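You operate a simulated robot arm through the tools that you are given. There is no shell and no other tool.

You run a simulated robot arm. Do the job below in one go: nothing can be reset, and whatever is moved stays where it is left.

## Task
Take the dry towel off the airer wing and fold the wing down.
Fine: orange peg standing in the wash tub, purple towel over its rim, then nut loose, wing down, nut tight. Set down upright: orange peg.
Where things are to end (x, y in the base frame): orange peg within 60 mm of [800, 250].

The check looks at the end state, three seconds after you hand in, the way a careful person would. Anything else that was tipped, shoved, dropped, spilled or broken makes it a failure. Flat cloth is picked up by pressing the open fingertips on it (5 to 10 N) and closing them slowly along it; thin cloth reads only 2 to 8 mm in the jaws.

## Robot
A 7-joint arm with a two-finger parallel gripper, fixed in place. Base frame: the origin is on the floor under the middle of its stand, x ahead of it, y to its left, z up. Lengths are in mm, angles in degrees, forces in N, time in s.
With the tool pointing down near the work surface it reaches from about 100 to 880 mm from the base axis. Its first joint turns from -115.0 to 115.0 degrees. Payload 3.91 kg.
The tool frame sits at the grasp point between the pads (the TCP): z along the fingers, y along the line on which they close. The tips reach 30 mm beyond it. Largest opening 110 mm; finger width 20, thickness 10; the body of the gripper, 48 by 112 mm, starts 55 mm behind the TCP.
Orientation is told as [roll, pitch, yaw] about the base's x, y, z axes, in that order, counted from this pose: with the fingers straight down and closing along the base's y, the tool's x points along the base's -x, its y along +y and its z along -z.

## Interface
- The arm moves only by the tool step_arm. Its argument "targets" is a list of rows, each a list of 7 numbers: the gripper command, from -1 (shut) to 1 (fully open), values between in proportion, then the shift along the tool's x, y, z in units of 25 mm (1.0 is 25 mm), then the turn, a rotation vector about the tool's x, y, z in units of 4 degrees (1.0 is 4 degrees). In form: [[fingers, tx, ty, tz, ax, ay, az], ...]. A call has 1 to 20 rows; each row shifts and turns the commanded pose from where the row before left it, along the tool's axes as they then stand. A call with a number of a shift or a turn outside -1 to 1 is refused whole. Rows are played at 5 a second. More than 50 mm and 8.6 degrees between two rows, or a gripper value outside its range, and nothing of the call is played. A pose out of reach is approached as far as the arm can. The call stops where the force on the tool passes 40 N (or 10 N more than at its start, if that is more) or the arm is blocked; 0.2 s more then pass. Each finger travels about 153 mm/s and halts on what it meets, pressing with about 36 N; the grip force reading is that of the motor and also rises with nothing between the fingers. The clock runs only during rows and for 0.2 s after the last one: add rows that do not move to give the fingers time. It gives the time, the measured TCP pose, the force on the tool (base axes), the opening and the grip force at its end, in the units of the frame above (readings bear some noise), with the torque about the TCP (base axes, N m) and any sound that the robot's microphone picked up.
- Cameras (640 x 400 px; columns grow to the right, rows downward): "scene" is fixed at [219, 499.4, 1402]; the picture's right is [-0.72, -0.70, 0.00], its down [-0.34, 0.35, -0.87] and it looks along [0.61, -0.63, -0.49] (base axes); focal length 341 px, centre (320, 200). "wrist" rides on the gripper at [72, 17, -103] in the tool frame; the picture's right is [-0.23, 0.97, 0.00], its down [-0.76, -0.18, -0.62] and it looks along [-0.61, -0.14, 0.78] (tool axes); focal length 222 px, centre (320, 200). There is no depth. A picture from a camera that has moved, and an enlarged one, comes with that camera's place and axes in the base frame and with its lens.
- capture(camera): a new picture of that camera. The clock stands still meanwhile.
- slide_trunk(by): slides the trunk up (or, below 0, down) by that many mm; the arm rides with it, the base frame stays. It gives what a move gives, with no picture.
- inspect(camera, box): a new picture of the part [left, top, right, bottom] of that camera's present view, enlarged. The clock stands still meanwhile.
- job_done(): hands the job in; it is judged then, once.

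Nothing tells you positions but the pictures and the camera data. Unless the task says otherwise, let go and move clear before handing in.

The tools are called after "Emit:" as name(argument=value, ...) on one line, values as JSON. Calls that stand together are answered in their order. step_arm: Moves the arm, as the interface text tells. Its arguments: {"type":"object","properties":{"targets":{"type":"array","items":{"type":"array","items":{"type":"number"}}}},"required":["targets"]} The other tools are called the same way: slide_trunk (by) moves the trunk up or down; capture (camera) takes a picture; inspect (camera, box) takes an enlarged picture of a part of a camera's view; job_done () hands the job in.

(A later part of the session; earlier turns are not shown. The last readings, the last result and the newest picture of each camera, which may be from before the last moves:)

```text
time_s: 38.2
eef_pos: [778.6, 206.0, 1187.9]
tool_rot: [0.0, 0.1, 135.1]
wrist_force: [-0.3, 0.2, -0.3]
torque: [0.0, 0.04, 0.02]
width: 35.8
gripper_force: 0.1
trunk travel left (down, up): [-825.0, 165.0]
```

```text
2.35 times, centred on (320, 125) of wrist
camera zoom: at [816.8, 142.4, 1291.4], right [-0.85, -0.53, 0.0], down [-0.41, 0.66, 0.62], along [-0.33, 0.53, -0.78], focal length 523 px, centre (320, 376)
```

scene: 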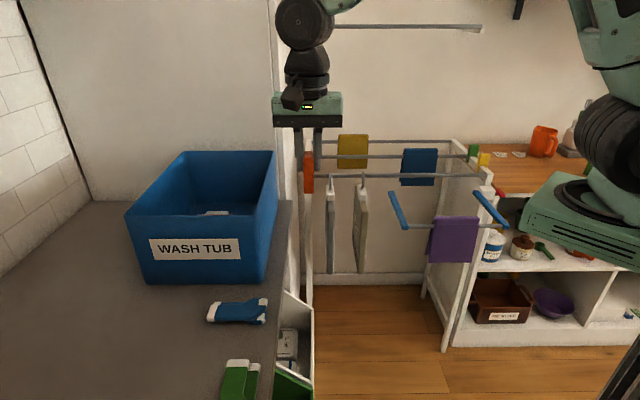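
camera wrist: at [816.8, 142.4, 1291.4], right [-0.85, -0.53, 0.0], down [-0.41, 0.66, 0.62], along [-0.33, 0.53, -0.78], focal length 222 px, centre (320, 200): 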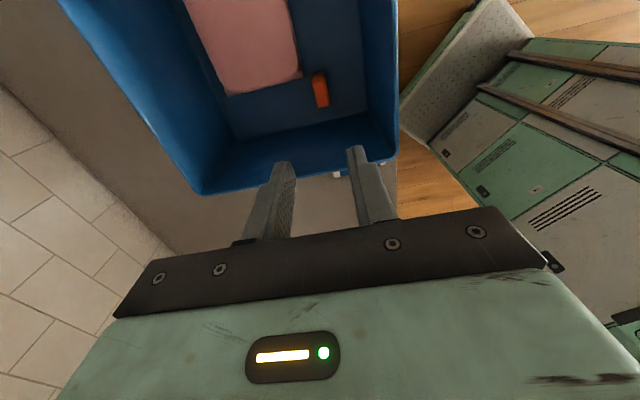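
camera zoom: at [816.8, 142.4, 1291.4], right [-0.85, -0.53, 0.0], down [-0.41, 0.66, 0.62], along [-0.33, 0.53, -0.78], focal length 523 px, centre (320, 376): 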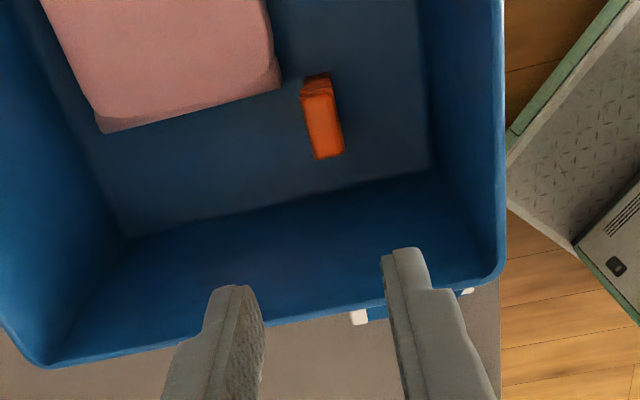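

The peg is standing upright at about (778, 208), well within tolerance. Next is the towel: I'll travel back over the wing at height and turn so the fingers close across the towel roll.

Emit:
step_arm(targets=[[0, 0.344, 0.978, 0, 0, 0, 0], [0, 0.344, 0.978, 0, 0, 0, 0], [0, 0.344, 0.978, 0, 0, 0, 0], [0, 0.344, 0.978, 0, 0, 0, 0], [0, 0.344, 0.978, 0, 0, 0, 0], [0, 0.344, 0.978, 0, 0, 0, 0], [0, 0.344, 0.978, 0, 0, 0, 0], [0, 0.344, 0.978, 0, 0, 0, 0], [0, 0.344, 0.978, 0, 0, 0, 0], [0, 0.344, 0.978, 0, 0, 0, 0], [0, 0.344, 0.978, 0, 0, 0, 0], [0, 0.344, 0.978, 0, 0, 0, 0], [0, 0.344, 0.978, 0, 0, 0, 0], [0, 0.344, 0.978, 0, 0, 0, 0], [0, 0.344, 0.978, 0, 0, 0, 0], [0, 0.344, 0.978, 0, 0, 0, 0], [0, 0.344, 0.978, 0, 0, 0, 0], [0, 0.344, 0.978, 0, 0, 0, 0], [0, 0.344, 0.978, 0, 0, 0, 0], [0, 0.344, 0.978, 0, 0, 0, 0]])

Emit:
step_arm(targets=[[0, 0.344, 0.978, 0, 0, 0, 0], [0, 0.344, 0.978, 0, 0, 0, 0], [0, 0.344, 0.978, 0, 0, 0, 0], [0, 0.344, 0.978, 0, 0, 0, 0], [0, 0, 0, 0, 0, 0, 1], [0, 0, 0, 0, 0, 0, 1], [0, 0, 0, 0, 0, 0, 1], [0, 0, 0, 0, 0, 0, 1], [0, 0, 0, 0, 0, 0, 1], [0, 0, 0, 0, 0, 0, 1], [0, 0, 0, 0, 0, 0, 1], [0, 0, 0, 0, 0, 0, 1], [0, 0, 0, 0, 0, 0, 1], [0, 0, 0, 0, 0, 0, 1], [0, 0, 0, 0, 0, 0, 1], [0, 0, 0, 0, 0, 0, 1], [0, 0, 0, 0, 0, 0, 1], [0, 0, 0, 0, 0, 0, 1]])

Emit:
step_arm(targets=[[0, 0, 0, 0, 0, 0, 1], [0, 0, 0, 0, 0, 0, 1], [0, 0, 0, 0, 0, 0, 1], [0, 0, 0, 0, 0, 0, 1], [0, 0, 0, 0, 0, 0, 1], [0, 0, 0, 0, 0, 0, 1], [0, 0, 0, 0, 0, 0, 1], [0, 0, 0, 0, 0, 0, 1], [0, 0, 0, 0, 0, 0, 0.5]])

Emit:
capture(camera="wrist")

Emit:
capture(camera="scene")

```text
time_s: 42.4
eef_pos: [553.6, -257.4, 1186.8]
tool_rot: [-0.1, 0.1, 135.1]
wrist_force: [-0.2, 0.4, -0.5]
torque: [0.01, 0.02, 0.02]
width: 54.9
gripper_force: 0.1
trunk travel left (down, up): [-825.0, 165.0]
```

```text
time_s: 46.2
eef_pos: [511.5, -352.7, 1187.7]
tool_rot: [-0.1, 0.1, 79.0]
wrist_force: [-0.3, -0.5, 0.0]
torque: [0.0, 0.01, -0.02]
width: 55.0
gripper_force: 0.1
trunk travel left (down, up): [-825.0, 165.0]
```

```text
time_s: 48.2
eef_pos: [510.1, -352.4, 1187.2]
tool_rot: [-0.1, 0.0, 45.0]
wrist_force: [-1.1, 0.8, 0.8]
torque: [-0.01, 0.01, 0.01]
width: 54.9
gripper_force: 0.0
trunk travel left (down, up): [-825.0, 165.0]
```

```text
taken
camera wrist: at [446.6, -393.9, 1290.9], right [-0.53, 0.85, 0.0], down [0.66, 0.41, 0.62], along [0.53, 0.33, -0.78], focal length 222 px, centre (320, 200)
```

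wrist: 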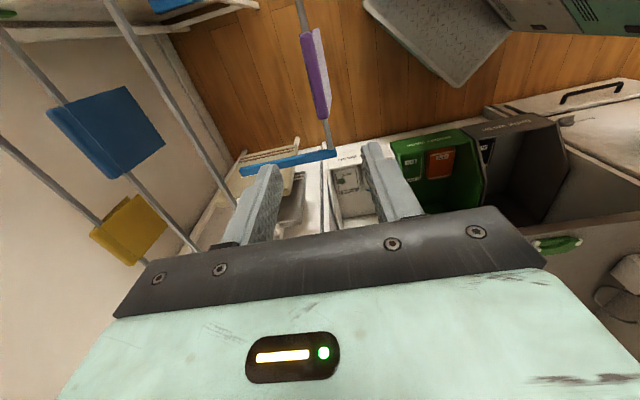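

```text
taken
```

scene: 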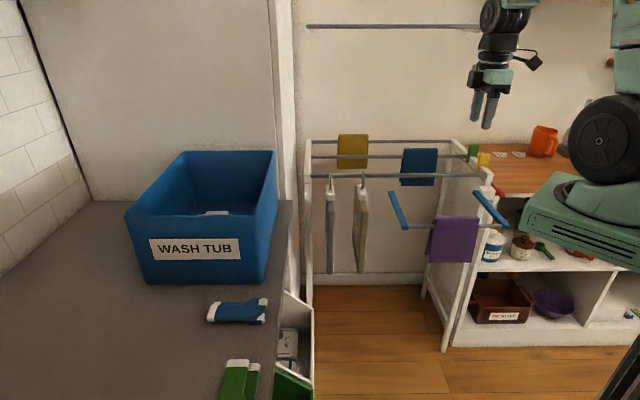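

I'm above the wing with the fingers now closing across the rod direction. I'll zoom in on the towel from both cameras.

Emit:
inspect(camera="wrist", box=[270, 0, 370, 170])

Emit:
inspect(camera="scene", box=[410, 200, 500, 275])

```text
2.35 times, centred on (320, 85) of wrist
camera zoom: at [446.6, -393.9, 1290.9], right [-0.53, 0.85, 0.0], down [0.66, 0.41, 0.62], along [0.53, 0.33, -0.78], focal length 523 px, centre (320, 471)
```

zoom: 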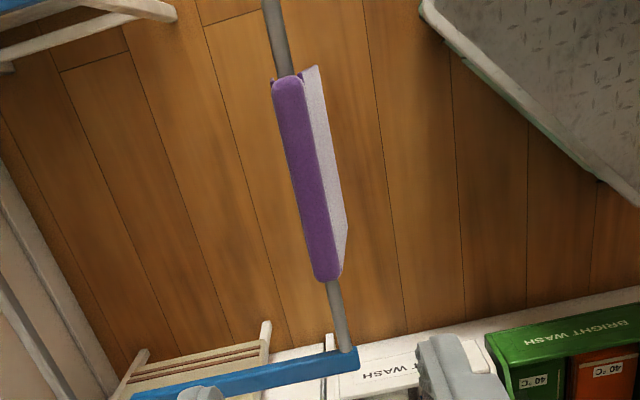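

```text
5.33 times, centred on (455, 238) of scene
camera zoom: at [219.0, 499.4, 1402.0], right [-0.72, -0.7, 0.0], down [-0.34, 0.35, -0.87], along [0.61, -0.63, -0.49], focal length 1818 px, centre (-400, 0)
```

zoom: 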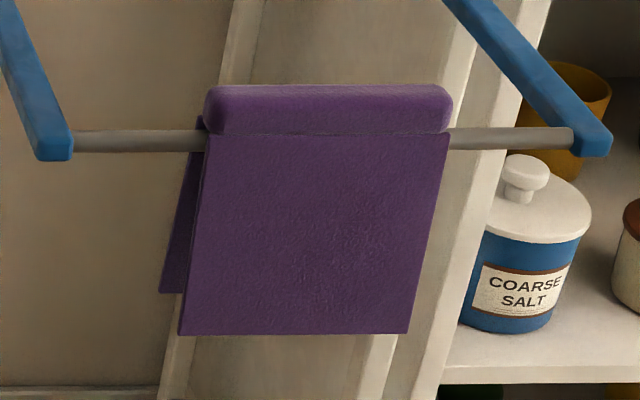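

The towel is a thick saddle about 22 × 120 mm over the rod with a panel hanging each side, centred near (513, -361). I'll centre over it, open the fingers and descend partway to check.

Emit:
step_arm(targets=[[0.1, 0.156, -0.324, 0, 0, 0, 0], [0.1, 0, 0, 0.88, 0, 0, 0], [0.1, 0, 0, 0.88, 0, 0, 0], [0.1, 0, 0, 0.88, 0, 0, 0], [0.1, 0, 0, 0.88, 0, 0, 0], [0.1, 0, 0, 0.88, 0, 0, 0], [0.1, 0, 0, 0.88, 0, 0, 0], [0.1, 0, 0, 0.88, 0, 0, 0], [0.1, 0, 0, 0.88, 0, 0, 0], [0.1, 0, 0, 0.88, 0, 0, 0], [0.1, 0, 0, 0.88, 0, 0, 0], [0.1, 0, 0, 0, 0, 0, 0]])

Emit:
capture(camera="wrist")

Emit:
inspect(camera="scene", box=[410, 130, 530, 260])

```text
time_s: 50.8
eef_pos: [512.0, -363.3, 968.3]
tool_rot: [0.0, 0.0, 45.0]
wrist_force: [-0.2, -0.2, 0.1]
torque: [-0.02, 0.02, 0.01]
width: 60.6
gripper_force: 0.2
trunk travel left (down, up): [-825.0, 165.0]
```

```text
taken
camera wrist: at [448.9, -404.7, 1071.1], right [-0.53, 0.85, 0.0], down [0.66, 0.41, 0.62], along [0.53, 0.33, -0.78], focal length 222 px, centre (320, 200)
```

wrist: 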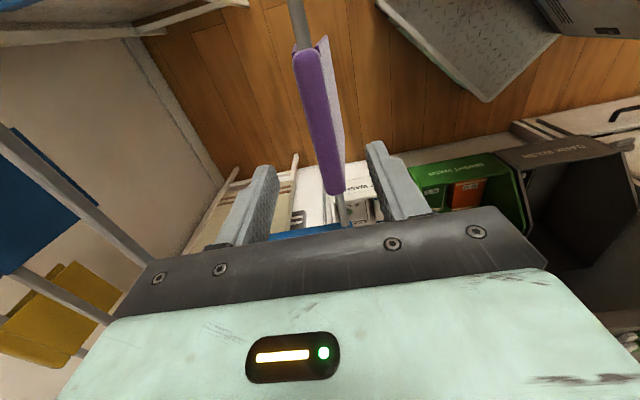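

```text
3.08 times, centred on (470, 195) of scene
camera zoom: at [219.0, 499.4, 1402.0], right [-0.72, -0.7, 0.0], down [-0.34, 0.35, -0.87], along [0.61, -0.63, -0.49], focal length 1049 px, centre (-142, 215)
```

zoom: 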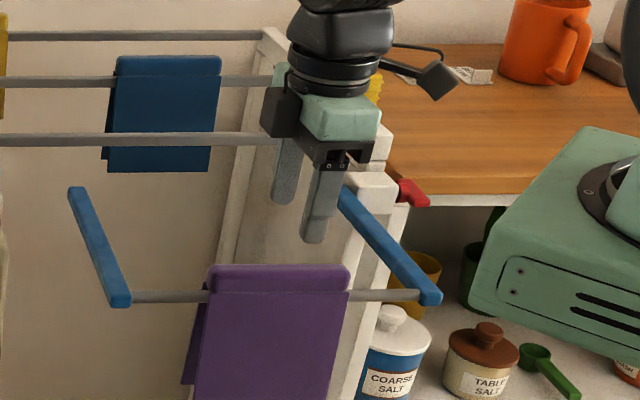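

Alignment is within about 2.5 mm. I'll correct it, descend to the saddle and close gradually.

Emit:
step_arm(targets=[[0.1, 0, 0.1, 0, 0, 0, 0.25], [0.1, 0, 0, 0.9, 0, 0, 0], [0.1, 0, 0, 0.9, 0, 0, 0], [0.1, 0, 0, 0.6, 0, 0, 0], [0.1, 0, 0, 0.3, 0, 0, 0], [0.1, 0, 0, 0, 0, 0, 0]])

Emit:
capture(camera="wrist")

Emit:
inspect(camera="scene", box=[430, 160, 510, 250])

```text
time_s: 52.2
eef_pos: [512.1, -360.6, 901.3]
tool_rot: [0.1, 0.0, 44.1]
wrist_force: [0.4, -0.3, -0.1]
torque: [-0.02, 0.02, -0.02]
width: 60.7
gripper_force: 0.1
trunk travel left (down, up): [-825.0, 165.0]
```

```text
taken
camera wrist: at [448.1, -399.5, 1003.7], right [-0.51, 0.86, 0.0], down [0.67, 0.4, 0.62], along [0.53, 0.32, -0.78], focal length 222 px, centre (320, 200)
```

wrist: 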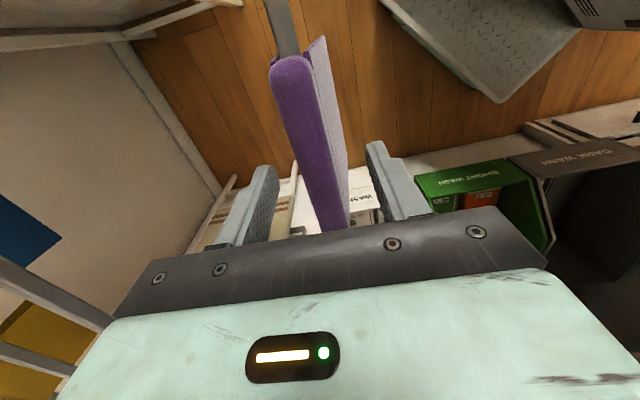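

```text
4.44 times, centred on (470, 205) of scene
camera zoom: at [219.0, 499.4, 1402.0], right [-0.72, -0.7, 0.0], down [-0.34, 0.35, -0.87], along [0.61, -0.63, -0.49], focal length 1515 px, centre (-347, 178)
```

zoom: 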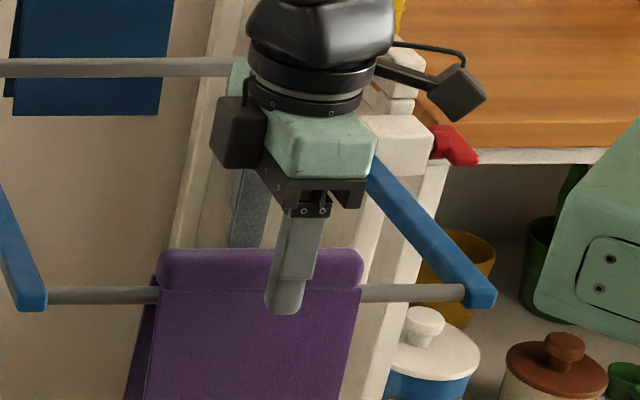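

The fingers straddle the saddle symmetrically. Closing slowly now.

Emit:
step_arm(targets=[[-0.2, 0, 0, 0.1, 0, 0, 0], [-0.4, 0, 0, 0, 0, 0, 0], [-0.55, 0, 0, 0, 0, 0, 0], [-0.7, 0, 0, 0, 0, 0, 0], [-0.85, 0, 0, 0, 0, 0, 0], [-1, 0, 0, 0, 0, 0, 0], [-1, 0, 0, 0, 0, 0, 0]])

Emit:
inspect(camera="scene", box=[430, 160, 510, 250])

Emit:
capture(camera="wrist")

```text
time_s: 53.8
eef_pos: [511.5, -360.4, 898.6]
tool_rot: [0.0, 0.0, 44.1]
wrist_force: [-0.1, 0.0, 1.8]
torque: [0.01, 0.01, 0.08]
width: 21.6
gripper_force: 35.5
trunk travel left (down, up): [-825.0, 165.0]
```

```text
4.44 times, centred on (470, 205) of scene
camera zoom: at [219.0, 499.4, 1402.0], right [-0.72, -0.7, 0.0], down [-0.34, 0.35, -0.87], along [0.61, -0.63, -0.49], focal length 1515 px, centre (-347, 178)
```

zoom: 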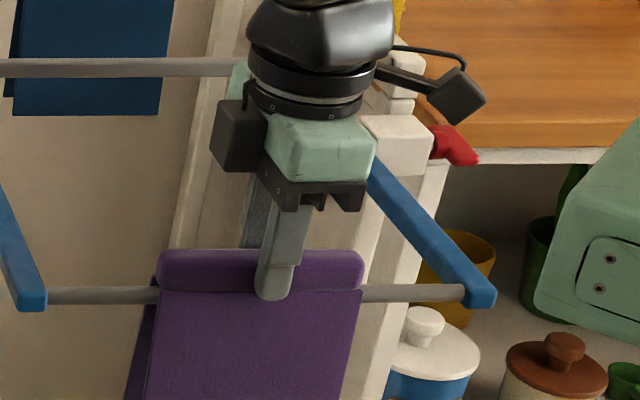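

```text
taken
camera wrist: at [447.8, -399.8, 1001.4], right [-0.51, 0.86, 0.0], down [0.67, 0.4, 0.62], along [0.53, 0.32, -0.78], focal length 222 px, centre (320, 200)
```

wrist: 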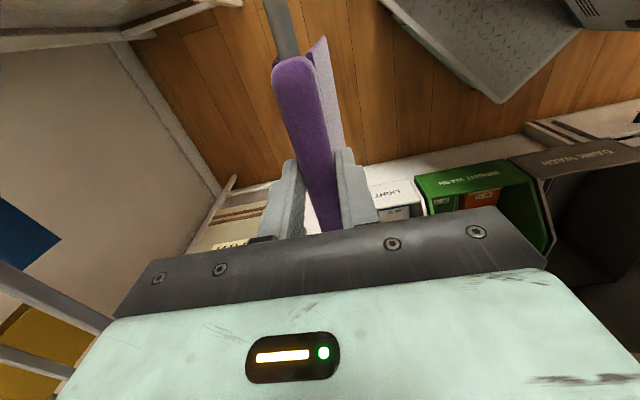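

The saddle is gripped at 21.6 mm. I'll lift slowly straight up and check that the wing doesn't come along.

Emit:
step_arm(targets=[[-1, 0, 0, -0.15, 0, 0, 0], [-1, 0, 0, -0.15, 0, 0, 0], [-1, 0, 0, -0.15, 0, 0, 0], [-1, 0, 0, -0.15, 0, 0, 0], [-1, 0, 0, -0.15, 0, 0, 0], [-1, 0, 0, -0.15, 0, 0, 0], [-1, 0, 0, -0.15, 0, 0, 0]])

Emit:
inspect(camera="scene", box=[410, 150, 520, 280])

```text
time_s: 55.4
eef_pos: [510.6, -359.8, 924.2]
tool_rot: [0.0, 0.0, 44.1]
wrist_force: [1.0, -0.2, -1.5]
torque: [0.0, 0.03, -0.02]
width: 21.4
gripper_force: 35.4
trunk travel left (down, up): [-825.0, 165.0]
```

```text
3.08 times, centred on (465, 215) of scene
camera zoom: at [219.0, 499.4, 1402.0], right [-0.72, -0.7, 0.0], down [-0.34, 0.35, -0.87], along [0.61, -0.63, -0.49], focal length 1049 px, centre (-126, 154)
```

zoom: 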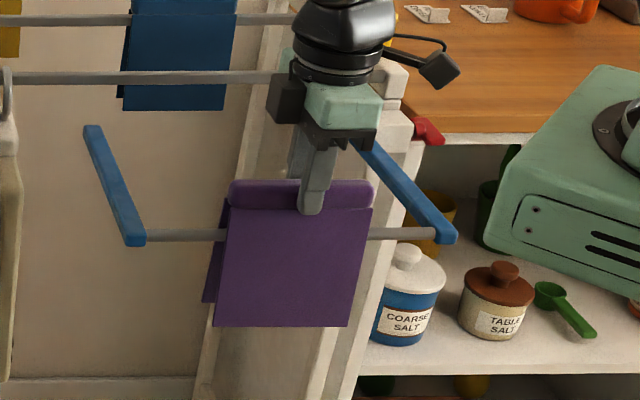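

The towel slides up off the rod with both panels and the wing stays. I'll lift it high enough to clear the tub rim, then turn it a quarter so it lines up with the tub's right-hand wall.

Emit:
step_arm(targets=[[-1, 0, 0, -0.5, 0, 0, 0], [-1, 0, 0, -0.8, 0, 0, 0], [-1, 0, 0, -0.9, 0, 0, 0], [-1, 0, 0, -0.95, 0, 0, 0], [-1, 0, 0, -0.95, 0, 0, 0], [-1, 0, 0, -0.95, 0, 0, 0], [-1, 0, 0, -0.95, 0, 0, 0], [-1, 0, 0, -0.95, 0, 0, 0], [-1, 0, 0, -0.95, 0, 0, 0], [-1, 0, 0, -0.95, 0, 0, 0], [-1, 0, 0, -0.95, 0, 0, 0], [-1, 0, 0, -0.95, 0, 0, 0], [-1, 0, 0, -0.95, 0, 0, 0], [-1, 0, 0, -0.95, 0, 0, 0], [-1, 0, 0, -0.6, 0, 0, 0]])

Emit:
step_arm(targets=[[-1, 0, 0, 0, 0, 0, 0.973], [-1, 0, 0, 0, 0, 0, 0.973], [-1, 0, 0, 0, 0, 0, 0.973], [-1, 0, 0, 0, 0, 0, 0.973], [-1, 0, 0, 0, 0, 0, 0.973], [-1, 0, 0, 0, 0, 0, 0.973], [-1, 0, 0, 0, 0, 0, 0.973], [-1, 0, 0, 0, 0, 0, 0.973], [-1, 0, 0, 0, 0, 0, 0.973], [-1, 0, 0, 0, 0, 0, 0.973], [-1, 0, 0, 0, 0, 0, 0.973], [-1, 0, 0, 0, 0, 0, 0.973], [-1, 0, 0, 0, 0, 0, 0.973], [-1, 0, 0, 0, 0, 0, 0.973], [-1, 0, 0, 0, 0, 0, 0.973], [-1, 0, 0, 0, 0, 0, 0.973], [-1, 0, 0, 0, 0, 0, 0.973], [-1, 0, 0, 0, 0, 0, 0.973], [-1, 0, 0, 0, 0, 0, 0.973], [-1, 0, 0, 0, 0, 0, 0.973]])

Emit:
step_arm(targets=[[-1, 0, 0, 0, 0, 0, 0.973], [-1, 0, 0, 0, 0, 0, 0.973], [-1, 0, 0, 0, 0, 0, 0.973], [-1, 0, 0, 0, 0, 0, 0]])

Emit:
capture(camera="scene")

Emit:
capture(camera="wrist")

```text
time_s: 58.6
eef_pos: [512.9, -359.2, 1255.4]
tool_rot: [0.0, 0.0, 43.9]
wrist_force: [-0.1, -0.2, -1.4]
torque: [0.01, -0.02, 0.01]
width: 21.6
gripper_force: 36.2
trunk travel left (down, up): [-825.0, 165.0]
```

```text
time_s: 62.8
eef_pos: [511.1, -359.0, 1255.2]
tool_rot: [0.0, 0.0, -33.8]
wrist_force: [0.3, 1.1, -1.1]
torque: [0.01, 0.02, -0.01]
width: 21.8
gripper_force: 35.6
trunk travel left (down, up): [-825.0, 165.0]
```

```text
time_s: 63.8
eef_pos: [512.5, -360.3, 1256.4]
tool_rot: [0.0, 0.0, -45.4]
wrist_force: [-0.6, 0.0, -0.8]
torque: [-0.01, 0.0, 0.02]
width: 21.6
gripper_force: 35.9
trunk travel left (down, up): [-825.0, 165.0]
```

```text
taken
```

scene: 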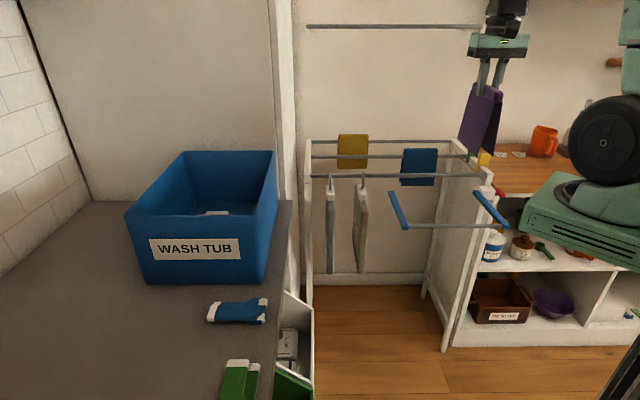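

```text
taken
camera wrist: at [472.7, -298.0, 1359.1], right [0.85, 0.52, 0.0], down [0.41, -0.67, 0.62], along [0.32, -0.53, -0.78], focal length 222 px, centre (320, 200)
```

wrist: 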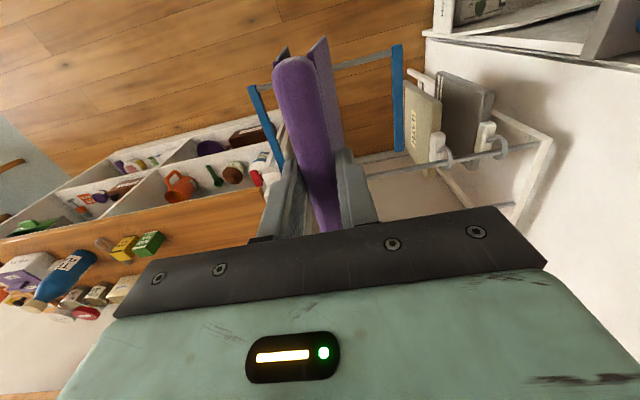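

The towel is held cleanly and turned. Now carrying it at height to above the tub's right-hand rim, around (802, 82).

Emit:
step_arm(targets=[[-1, 0.1, 0.46, 0, 0, 0, 0], [-1, 0.21, 0.95, 0, 0, 0, 0], [-1, 0.21, 0.95, 0, 0, 0, 0], [-1, 0.21, 0.95, 0, 0, 0, 0], [-1, 0.21, 0.95, 0, 0, 0, 0], [-1, 0.21, 0.95, 0, 0, 0, 0], [-1, 0.21, 0.95, 0, 0, 0, 0], [-1, 0.21, 0.95, 0, 0, 0, 0], [-1, 0.21, 0.95, 0, 0, 0, 0], [-1, 0.21, 0.95, 0, 0, 0, 0], [-1, 0.21, 0.95, 0, 0, 0, 0], [-1, 0.21, 0.95, 0, 0, 0, 0], [-1, 0.21, 0.95, 0, 0, 0, 0], [-1, 0.21, 0.95, 0, 0, 0, 0], [-1, 0.21, 0.95, 0, 0, 0, 0], [-1, 0.21, 0.95, 0, 0, 0, 0], [-1, 0.21, 0.95, 0, 0, 0, 0], [-1, 0.21, 0.95, 0, 0, 0, 0], [-1, 0.21, 0.95, 0, 0, 0, 0], [-1, 0.21, 0.95, 0, 0, 0, 0]])

Emit:
step_arm(targets=[[-1, 0.21, 0.95, 0, 0, 0, 0], [-1, 0.16, 0.95, 0, 0, 0, 0], [-1, 0, 0.26, 0, 0, 0, 0], [-1, 0, 0, 0, 0, 0, 0]])

Emit:
capture(camera="wrist")

Emit:
inspect(camera="scene", box=[110, 0, 350, 260])

```text
time_s: 68.0
eef_pos: [769.2, 38.1, 1253.1]
tool_rot: [-0.1, 0.0, -45.3]
wrist_force: [0.8, -0.4, -0.5]
torque: [0.03, -0.02, -0.02]
width: 21.5
gripper_force: 35.9
trunk travel left (down, up): [-825.0, 165.0]
```

```text
time_s: 69.0
eef_pos: [801.6, 83.2, 1256.1]
tool_rot: [0.0, -0.1, -45.4]
wrist_force: [0.2, -0.1, -1.0]
torque: [-0.03, -0.02, 0.0]
width: 21.9
gripper_force: 36.2
trunk travel left (down, up): [-825.0, 165.0]
```

```text
taken
camera wrist: at [763.4, 145.4, 1358.8], right [0.85, 0.52, 0.0], down [0.41, -0.67, 0.62], along [0.32, -0.53, -0.78], focal length 222 px, centre (320, 200)
```

wrist: 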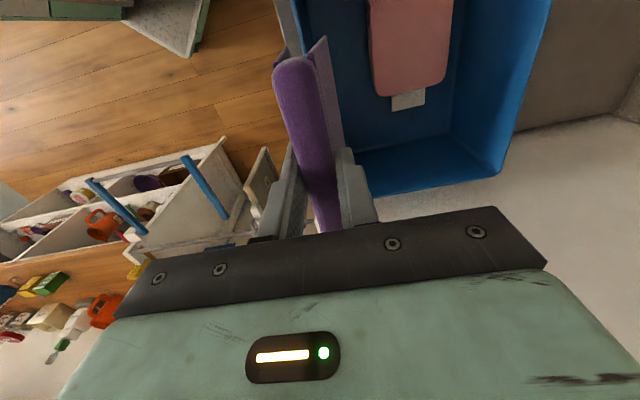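

```text
1.54 times, centred on (230, 130) of scene
camera zoom: at [219.0, 499.4, 1402.0], right [-0.72, -0.7, 0.0], down [-0.34, 0.35, -0.87], along [0.61, -0.63, -0.49], focal length 524 px, centre (458, 308)
```

zoom: 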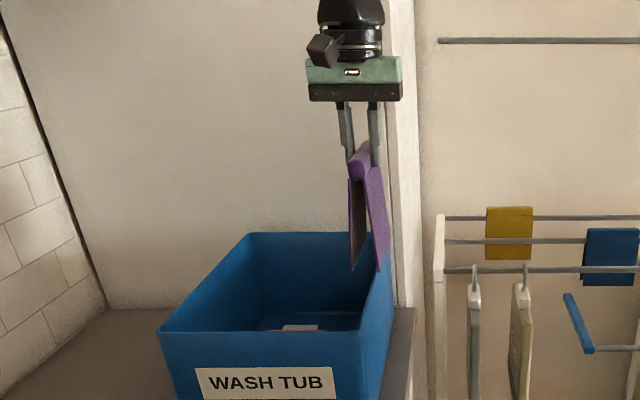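

The towel hangs as an open inverted V above the wall. I'll zoom in to check that the rim is centred between the panels.

Emit:
inspect(camera="scene", box=[235, 90, 295, 190])

Emit:
inspect(camera="wrist", box=[240, 0, 440, 240])

```text
4.00 times, centred on (265, 140) of scene
camera zoom: at [219.0, 499.4, 1402.0], right [-0.72, -0.7, 0.0], down [-0.34, 0.35, -0.87], along [0.61, -0.63, -0.49], focal length 1363 px, centre (540, 440)
```

zoom: 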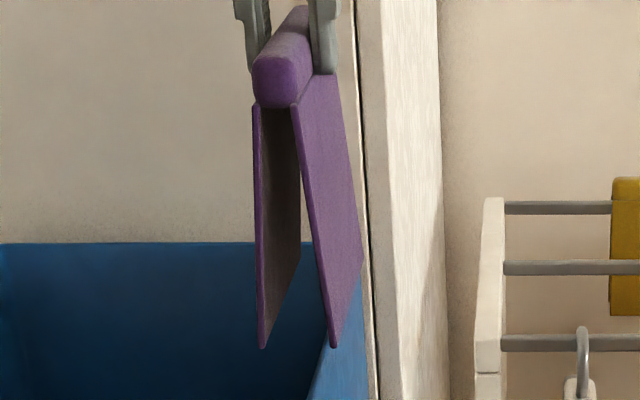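

```text
1.67 times, centred on (340, 120) of wrist
camera zoom: at [763.4, 145.4, 1358.8], right [0.85, 0.52, 0.0], down [0.41, -0.67, 0.62], along [0.32, -0.53, -0.78], focal length 370 px, centre (287, 333)
```

zoom: 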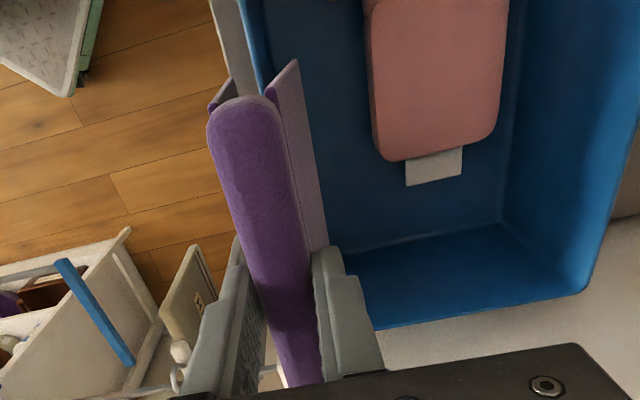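

The rim is about 4–5 mm to one side of the V's centre. I'll correct that, then lower the towel over the wall.

Emit:
step_arm(targets=[[-1, 0, -0.18, 0, 0, 0, 0], [-1, 0, 0, 0.5, 0, 0, 0], [-1, 0, 0, 0.5, 0, 0, 0], [-1, 0, 0, 0.5, 0, 0, 0], [-1, 0, 0, 0, 0, 0, 0]])

Emit:
inspect(camera="scene", box=[235, 100, 295, 200])

```text
time_s: 70.2
eef_pos: [800.3, 77.6, 1217.0]
tool_rot: [0.0, 0.0, -45.3]
wrist_force: [0.1, 0.9, -1.2]
torque: [0.01, -0.03, 0.03]
width: 21.6
gripper_force: 35.9
trunk travel left (down, up): [-825.0, 165.0]
```

```text
4.00 times, centred on (265, 150) of scene
camera zoom: at [219.0, 499.4, 1402.0], right [-0.72, -0.7, 0.0], down [-0.34, 0.35, -0.87], along [0.61, -0.63, -0.49], focal length 1363 px, centre (540, 400)
```

zoom: 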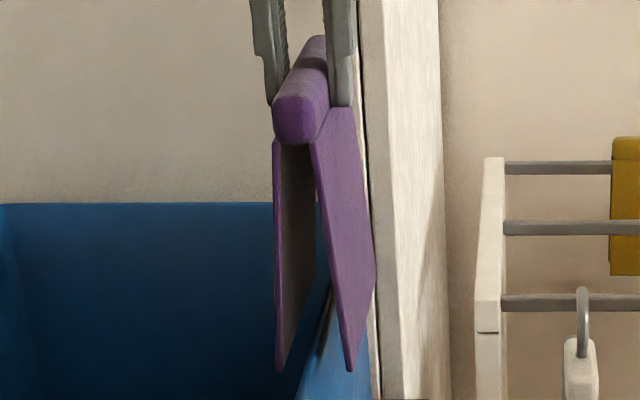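

The wall is now centred between the panels. Continuing the descent, then slow steps until the saddle rests on the rim.

Emit:
step_arm(targets=[[-1, 0, 0, 0.6, 0, 0, 0], [-1, 0, 0, 0.6, 0, 0, 0], [-1, 0, 0, 0.6, 0, 0, 0], [-1, 0, 0, 0.6, 0, 0, 0], [-1, 0, 0, 0.6, 0, 0, 0], [-1, 0, 0, 0, 0, 0, 0]])

Emit:
inspect(camera="scene", box=[225, 100, 305, 220])

Emit:
capture(camera="wrist")

```text
time_s: 71.6
eef_pos: [798.6, 81.0, 1143.5]
tool_rot: [0.0, 0.0, -45.4]
wrist_force: [-0.5, -0.7, -1.3]
torque: [0.0, 0.02, 0.0]
width: 21.5
gripper_force: 36.8
trunk travel left (down, up): [-825.0, 165.0]
```

```text
3.33 times, centred on (265, 160) of scene
camera zoom: at [219.0, 499.4, 1402.0], right [-0.72, -0.7, 0.0], down [-0.34, 0.35, -0.87], along [0.61, -0.63, -0.49], focal length 1136 px, centre (503, 333)
```

zoom: 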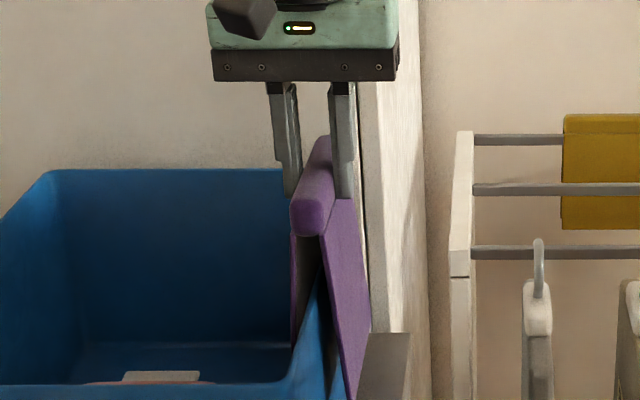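

```text
taken
camera wrist: at [759.6, 142.2, 1246.7], right [0.85, 0.52, 0.0], down [0.41, -0.67, 0.62], along [0.33, -0.53, -0.78], focal length 222 px, centre (320, 200)
```

wrist: 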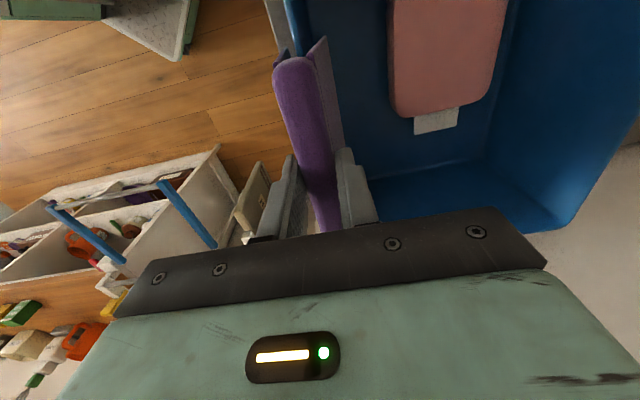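

The wall is running between the two panels. I'll go the last centimetres slowly, watching force.

Emit:
step_arm(targets=[[-1, 0, 0, 0.4, 0, 0, 0], [-1, 0, 0, 0.4, 0, 0, 0], [-1, 0, 0, 0.2, 0, 0, 0], [-1, 0, 0, 0, 0, 0, 0]])

Emit:
step_arm(targets=[[-1, 0, 0, 0.12, 0, 0, 0], [-1, 0, 0, 0.12, 0, 0, 0], [-1, 0, 0, 0, 0, 0, 0]])

Emit:
inspect(camera="scene", box=[225, 110, 305, 230])

```text
time_s: 72.6
eef_pos: [800.4, 79.4, 1117.5]
tool_rot: [-0.1, -0.1, -45.4]
wrist_force: [-0.2, -0.2, -1.4]
torque: [0.0, 0.01, -0.04]
width: 21.6
gripper_force: 36.5
trunk travel left (down, up): [-825.0, 165.0]
```

```text
time_s: 73.4
eef_pos: [800.6, 78.3, 1112.1]
tool_rot: [0.1, 0.0, -45.5]
wrist_force: [-0.5, 0.5, -0.5]
torque: [-0.01, 0.02, -0.04]
width: 21.5
gripper_force: 36.2
trunk travel left (down, up): [-825.0, 165.0]
```

```text
3.33 times, centred on (265, 170) of scene
camera zoom: at [219.0, 499.4, 1402.0], right [-0.72, -0.7, 0.0], down [-0.34, 0.35, -0.87], along [0.61, -0.63, -0.49], focal length 1136 px, centre (503, 300)
```

zoom: 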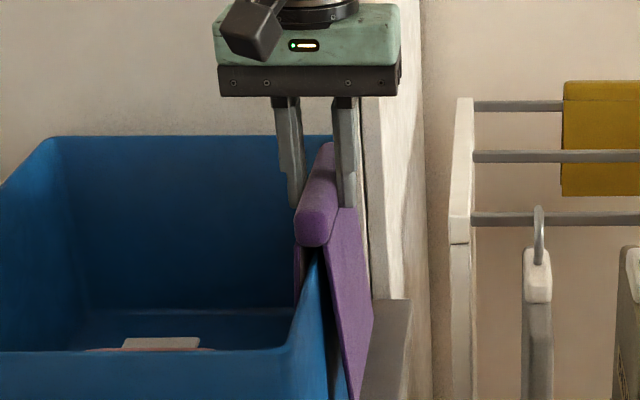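

Emit:
step_arm(targets=[[-1, 0, 0, 0.12, 0, 0, 0], [-1, 0, 0, 0.12, 0, 0, 0], [-1, 0, 0, 0, 0, 0, 0]])

Emit:
step_arm(targets=[[-1, 0, 0, 0.1, 0, 0, 0], [-1, 0, 0, 0, 0, 0, 0]])

Emit:
step_arm(targets=[[-1, 0, 0, 0.08, 0, 0, 0], [-1, 0, 0, 0, 0, 0, 0]])

```text
time_s: 74.2
eef_pos: [800.7, 78.8, 1105.8]
tool_rot: [0.0, 0.0, -45.3]
wrist_force: [0.1, -0.6, -1.0]
torque: [0.04, -0.04, 0.0]
width: 21.5
gripper_force: 35.9
trunk travel left (down, up): [-825.0, 165.0]
```

```text
time_s: 74.8
eef_pos: [799.9, 76.9, 1103.4]
tool_rot: [-0.1, 0.0, -45.4]
wrist_force: [-0.6, 0.3, -0.6]
torque: [0.01, -0.02, 0.05]
width: 21.8
gripper_force: 36.0
trunk travel left (down, up): [-825.0, 165.0]
```

```text
time_s: 75.4
eef_pos: [799.5, 78.0, 1102.6]
tool_rot: [0.0, 0.0, -45.4]
wrist_force: [-0.9, 1.7, 11.2]
torque: [0.15, 0.13, -0.01]
width: 21.4
gripper_force: 36.1
trunk travel left (down, up): [-825.0, 165.0]
```

The saddle has just touched the rim. I'll verify with a picture, then release slowly.

Emit:
inspect(camera="scene", box=[235, 120, 295, 220])

Emit:
inspect(camera="wrist", box=[240, 0, 440, 240])

```text
4.00 times, centred on (265, 170) of scene
camera zoom: at [219.0, 499.4, 1402.0], right [-0.72, -0.7, 0.0], down [-0.34, 0.35, -0.87], along [0.61, -0.63, -0.49], focal length 1363 px, centre (540, 320)
```

zoom: 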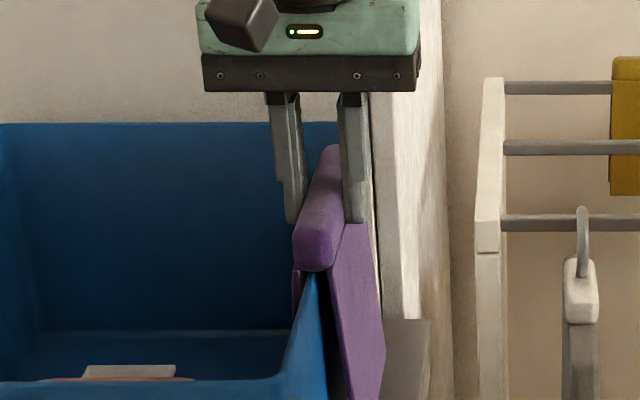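

```text
1.67 times, centred on (340, 120) of wrist
camera zoom: at [760.2, 140.3, 1206.5], right [0.85, 0.52, 0.0], down [0.41, -0.67, 0.62], along [0.33, -0.53, -0.78], focal length 370 px, centre (287, 333)
```

zoom: 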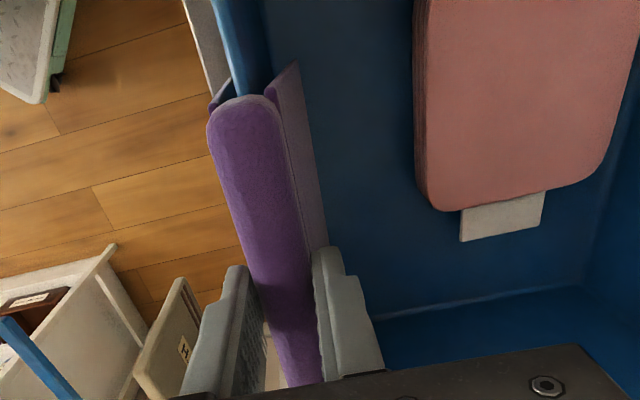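

The towel is astride the wall with both panels draped. Releasing slowly.

Emit:
step_arm(targets=[[-1, 0, 0, -0.04, 0, 0, 0], [-0.65, 0, 0, 0, 0, 0, 0], [-0.58, 0, 0, 0, 0, 0, 0], [-0.5, 0, 0, 0, 0, 0, 0], [-0.4, 0, 0, 0, 0, 0, 0], [-0.3, 0, 0, 0, 0, 0, 0], [-0.2, 0, 0, 0, 0, 0, 0], [0, 0, 0, 0, 0, 0, 0], [0, 0, 0, 0, 0, 0, 0]])

Emit:
inspect(camera="scene", box=[235, 120, 295, 220])

Emit:
capture(camera="wrist")

```text
time_s: 77.4
eef_pos: [801.0, 77.3, 1103.1]
tool_rot: [0.0, 0.0, -45.5]
wrist_force: [0.3, 0.1, 0.2]
torque: [0.03, -0.01, -0.03]
width: 55.0
gripper_force: 0.2
trunk travel left (down, up): [-825.0, 165.0]
```

```text
4.00 times, centred on (265, 170) of scene
camera zoom: at [219.0, 499.4, 1402.0], right [-0.72, -0.7, 0.0], down [-0.34, 0.35, -0.87], along [0.61, -0.63, -0.49], focal length 1363 px, centre (540, 320)
```

zoom: 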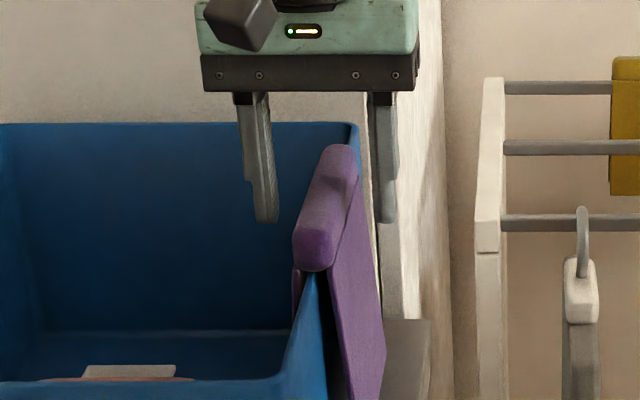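

```text
taken
camera wrist: at [761.0, 140.4, 1206.6], right [0.85, 0.52, 0.0], down [0.41, -0.67, 0.62], along [0.33, -0.53, -0.78], focal length 222 px, centre (320, 200)
```

wrist: 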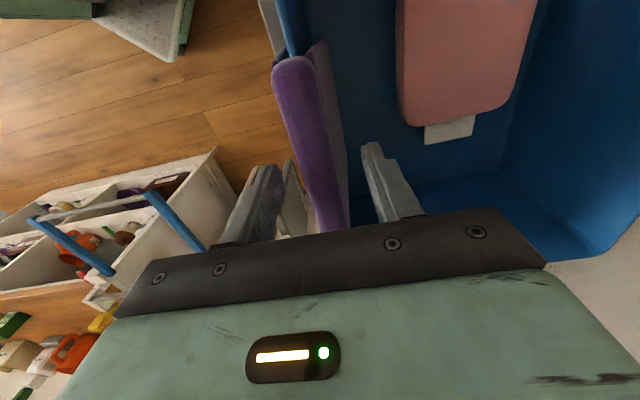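

The towel rests stably over the rim. I'll rise clear and check the tub and the towel once more.

Emit:
step_arm(targets=[[0, 0, 0, -0.3, 0, 0, 0], [0, 0, 0, -0.6, 0, 0, 0], [0, 0, 0, -0.9, 0, 0, 0], [0, 0, 0, -0.9, 0, 0, 0], [0, 0, 0, -0.9, 0, 0, 0], [0, 0, 0, -0.9, 0, 0, 0], [0, 0, 0, -0.9, 0, 0, 0], [0, 0, 0, 0, 0, 0, 0]])

Emit:
inspect(camera="scene", box=[120, 100, 320, 290])

Emit:
capture(camera="wrist")

```text
time_s: 79.2
eef_pos: [799.1, 77.5, 1237.2]
tool_rot: [0.1, 0.1, -45.5]
wrist_force: [-0.7, 0.3, -0.4]
torque: [0.04, 0.0, -0.02]
width: 54.9
gripper_force: 0.0
trunk travel left (down, up): [-825.0, 165.0]
```

```text
2.11 times, centred on (220, 195) of scene
camera zoom: at [219.0, 499.4, 1402.0], right [-0.72, -0.7, 0.0], down [-0.34, 0.35, -0.87], along [0.61, -0.63, -0.49], focal length 718 px, centre (530, 210)
```

zoom: 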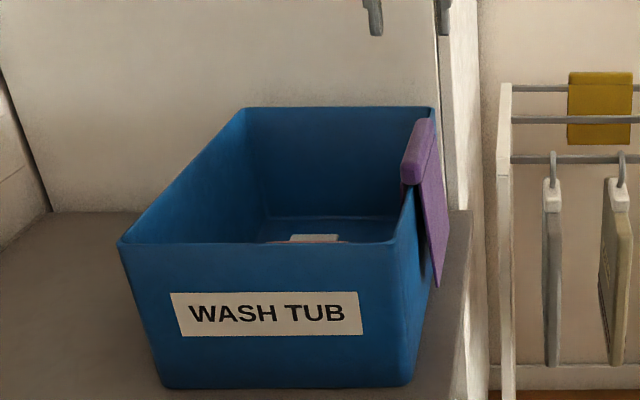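

```text
taken
camera wrist: at [759.2, 138.5, 1340.8], right [0.85, 0.52, 0.0], down [0.41, -0.67, 0.62], along [0.32, -0.53, -0.78], focal length 222 px, centre (320, 200)
```

wrist: 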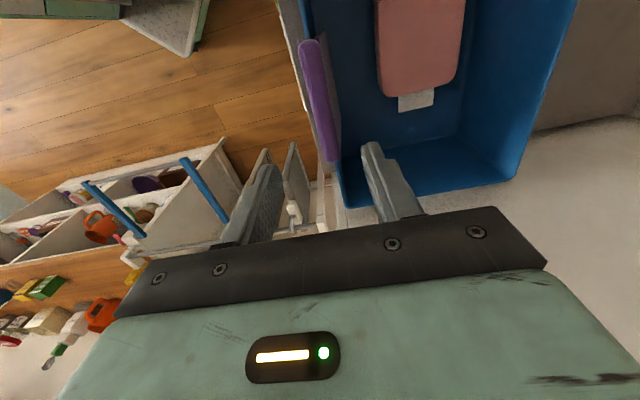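

Towel is done and the tub looks right. Next is the wing's red nut: I'll travel back at height to the airer's right side and look at the nut and pivot from close by.

Emit:
step_arm(targets=[[0, -0.29, -0.99, 0, 0, 0, 0], [0, -0.29, -0.99, 0, 0, 0, 0], [0, -0.29, -0.99, 0, 0, 0, 0], [0, -0.29, -0.99, 0, 0, 0, 0], [0, -0.29, -0.99, 0, 0, 0, 0], [0, -0.29, -0.99, 0, 0, 0, 0], [0, -0.29, -0.99, 0, 0, 0, 0], [0, -0.29, -0.99, 0, 0, 0, 0], [0, -0.29, -0.99, 0, 0, 0, 0], [0, -0.29, -0.99, 0, 0, 0, 0], [0, -0.29, -0.99, 0, 0, 0, 0], [0, -0.29, -0.99, 0, 0, 0, 0], [0, -0.29, -0.99, 0, 0, 0, 0], [0, -0.29, -0.99, 0, 0, 0, 0], [0, -0.29, -0.99, 0, 0, 0, 0], [0, -0.29, -0.99, 0, 0, 0, 0], [0, -0.29, -0.99, 0, 0, 0, 0], [0, -0.29, -0.99, 0, 0, 0, 0], [0, -0.29, -0.99, 0, 0, 0, 0], [0, -0.29, -0.99, 0, 0, 0, 0]])

Emit:
step_arm(targets=[[0, -0.29, -0.99, 0, 0, 0, 0], [0, -0.29, -0.99, 0, 0, 0, 0], [0, -0.29, -0.99, 0, 0, 0, 0], [0, -0.29, -0.99, 0, 0, 0, 0], [0, -0.29, -0.99, 0, 0, 0, 0], [0, -0.29, -0.99, 0, 0, 0, 0], [0, -0.29, -0.99, 0, 0, 0, 0], [0, 0, 0, 0, 0, 0, -0.95], [0, 0, 0, 0, 0, 0, -0.95], [0, 0, 0, 0, 0, 0, -0.95], [0, 0, 0, 0, 0, 0, -0.95], [0, 0, 0, 0, 0, 0, -0.95], [0, 0, 0, 0, 0, 0, -0.95], [0, 0, 0, 0, 0, 0, -0.95], [0, 0, 0, 0, 0, 0, -0.95], [0, 0, 0, 0, 0, 0, -0.95], [0, 0, 0, 0, 0, 0, -0.95], [0, 0, 0, 0, 0, 0, -0.95], [0, 0, 0, 0, 0, 0, -0.95]])

Emit:
capture(camera="wrist")

Emit:
capture(camera="scene")

```text
time_s: 83.4
eef_pos: [546.5, -371.8, 1239.6]
tool_rot: [0.0, -0.1, -45.4]
wrist_force: [-0.5, -0.1, -0.3]
torque: [-0.03, 0.06, 0.01]
width: 55.2
gripper_force: 0.0
trunk travel left (down, up): [-825.0, 165.0]
```

```text
time_s: 87.4
eef_pos: [459.0, -530.4, 1237.1]
tool_rot: [0.0, 0.0, 0.1]
wrist_force: [0.3, -0.2, -0.2]
torque: [0.01, -0.03, -0.01]
width: 54.9
gripper_force: 0.1
trunk travel left (down, up): [-825.0, 165.0]
```

```text
taken
camera wrist: at [385.9, -514.8, 1340.9], right [0.22, 0.97, 0.0], down [0.76, -0.17, 0.62], along [0.61, -0.14, -0.78], focal length 222 px, centre (320, 200)
```

wrist: 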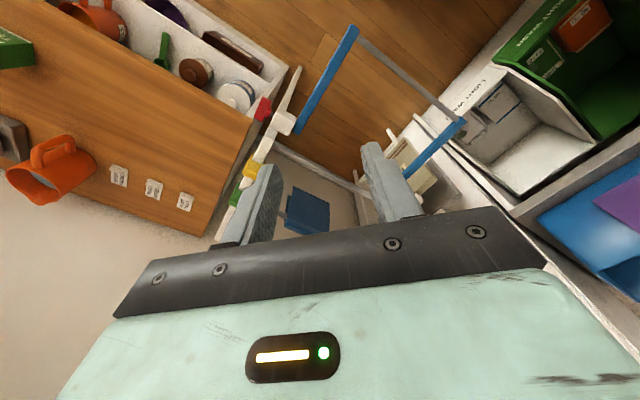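

```text
taken
```

scene: 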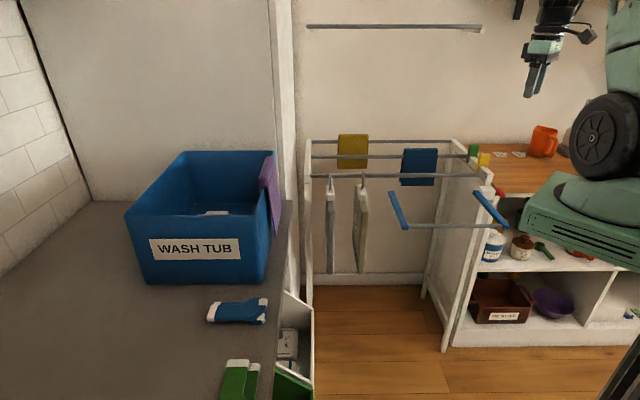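

The wing, nut and shelf are visible from above now. I'll zoom in on the nut area.

Emit:
inspect(camera="wrist", box=[180, 10, 380, 200])

Emit:
inspect(camera="wrist", box=[240, 80, 310, 150])

Emit:
inspect(camera="scene", box=[475, 175, 515, 205])

```text
2.11 times, centred on (280, 105) of wrist
camera zoom: at [385.9, -514.8, 1340.9], right [0.22, 0.97, 0.0], down [0.76, -0.17, 0.62], along [0.61, -0.14, -0.78], focal length 468 px, centre (404, 400)
```

zoom: 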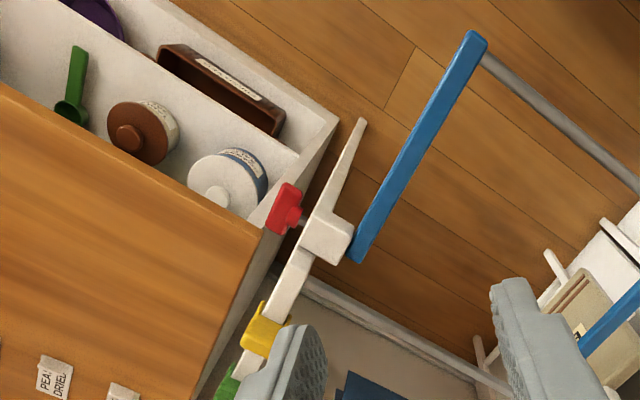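

```text
5.71 times, centred on (275, 115) of wrist
camera zoom: at [385.9, -514.8, 1340.9], right [0.22, 0.97, 0.0], down [0.76, -0.17, 0.62], along [0.61, -0.14, -0.78], focal length 1269 px, centre (577, 686)
```

zoom: 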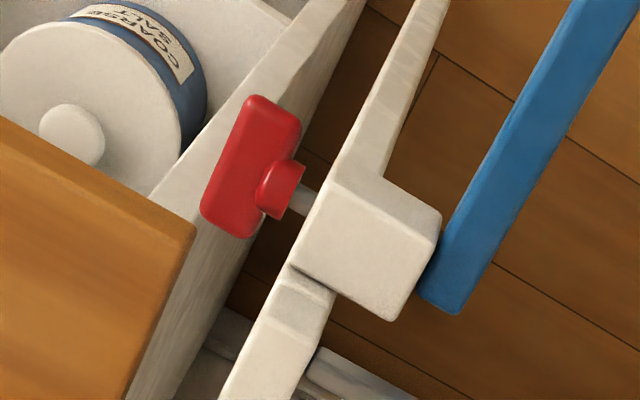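

```text
13.33 times, centred on (495, 190) of scene
camera zoom: at [219.0, 499.4, 1402.0], right [-0.72, -0.7, 0.0], down [-0.34, 0.35, -0.87], along [0.61, -0.63, -0.49], focal length 4544 px, centre (-2013, 333)
```

zoom: 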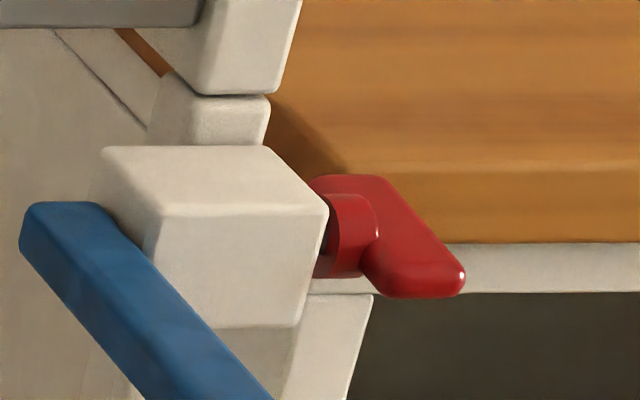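

The nut is a T-bar on a shaft along the airer's side, its bar lying horizontally, centred around (493, -662, 858). I'll move out beyond it for a view from its outer side.

Emit:
step_arm(targets=[[0, 0.44, -0.933, 0.5, 0, 0, 0], [0, 0.44, -0.933, 0.5, 0, 0, 0], [0, 0.44, -0.933, 0.5, 0, 0, 0], [0, 0.44, -0.933, 0.5, 0, 0, 0], [0, 0.44, -0.933, 0.5, 0, 0, 0], [0, 0.44, -0.933, 0.5, 0, 0, 0], [0, 0.44, -0.933, 0.5, 0, 0, 0], [0, 0.44, -0.933, 0.5, 0, 0, 0]])

Emit:
step_arm(targets=[[0, 0, 0, 0, 0, 0, -0.94], [0, 0, 0, 0, 0, 0, -0.94], [0, 0, 0, 0, 0, 0, -0.94], [0, 0, 0, 0, 0, 0, -0.94], [0, 0, 0, 0, 0, 0, -0.94], [0, 0, 0, 0, 0, 0, -0.94], [0, 0, 0, 0, 0, 0, -0.94], [0, 0, 0, 0, 0, 0, -0.94], [0, 0, 0, 0, 0, 0, -0.94], [0, 0, 0, 0, 0, 0, -0.94], [0, 0, 0, 0, 0, 0, -0.94], [0, 0, 0, 0, 0, 0, -0.94]])

Emit:
capture(camera="wrist")

Emit:
capture(camera="scene")

```text
time_s: 89.2
eef_pos: [372.9, -716.4, 1136.7]
tool_rot: [-0.1, 0.0, 0.2]
wrist_force: [-0.4, 0.5, -0.6]
torque: [-0.02, 0.01, -0.03]
width: 54.8
gripper_force: 0.1
trunk travel left (down, up): [-825.0, 165.0]
```

```text
time_s: 91.8
eef_pos: [371.2, -715.7, 1138.2]
tool_rot: [0.0, 0.0, 45.3]
wrist_force: [1.1, 0.2, 0.0]
torque: [0.0, 0.0, 0.01]
width: 55.1
gripper_force: 0.0
trunk travel left (down, up): [-825.0, 165.0]
```

```text
taken
camera wrist: at [307.8, -756.7, 1240.9], right [-0.53, 0.85, 0.0], down [0.66, 0.42, 0.62], along [0.53, 0.33, -0.78], focal length 222 px, centre (320, 200)
```

wrist: 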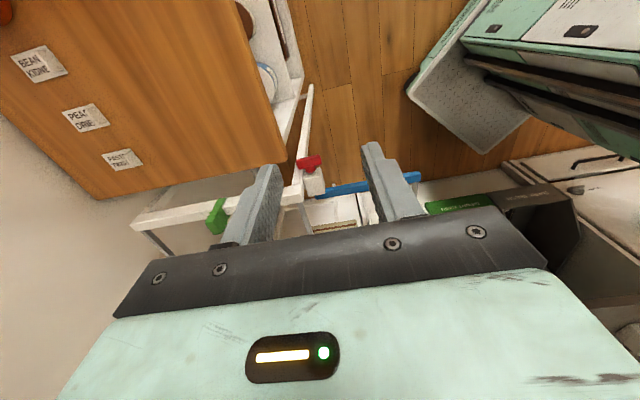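

```text
taken
```

scene: 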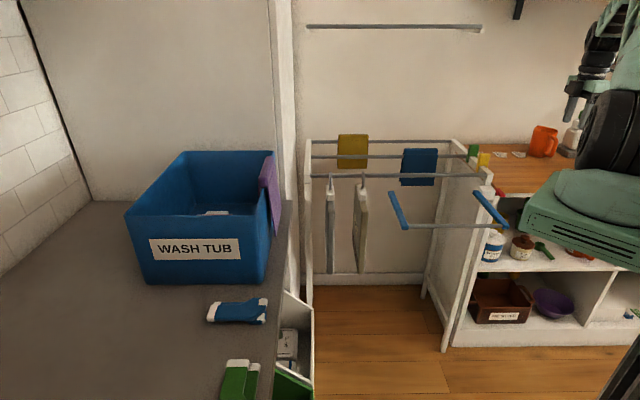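

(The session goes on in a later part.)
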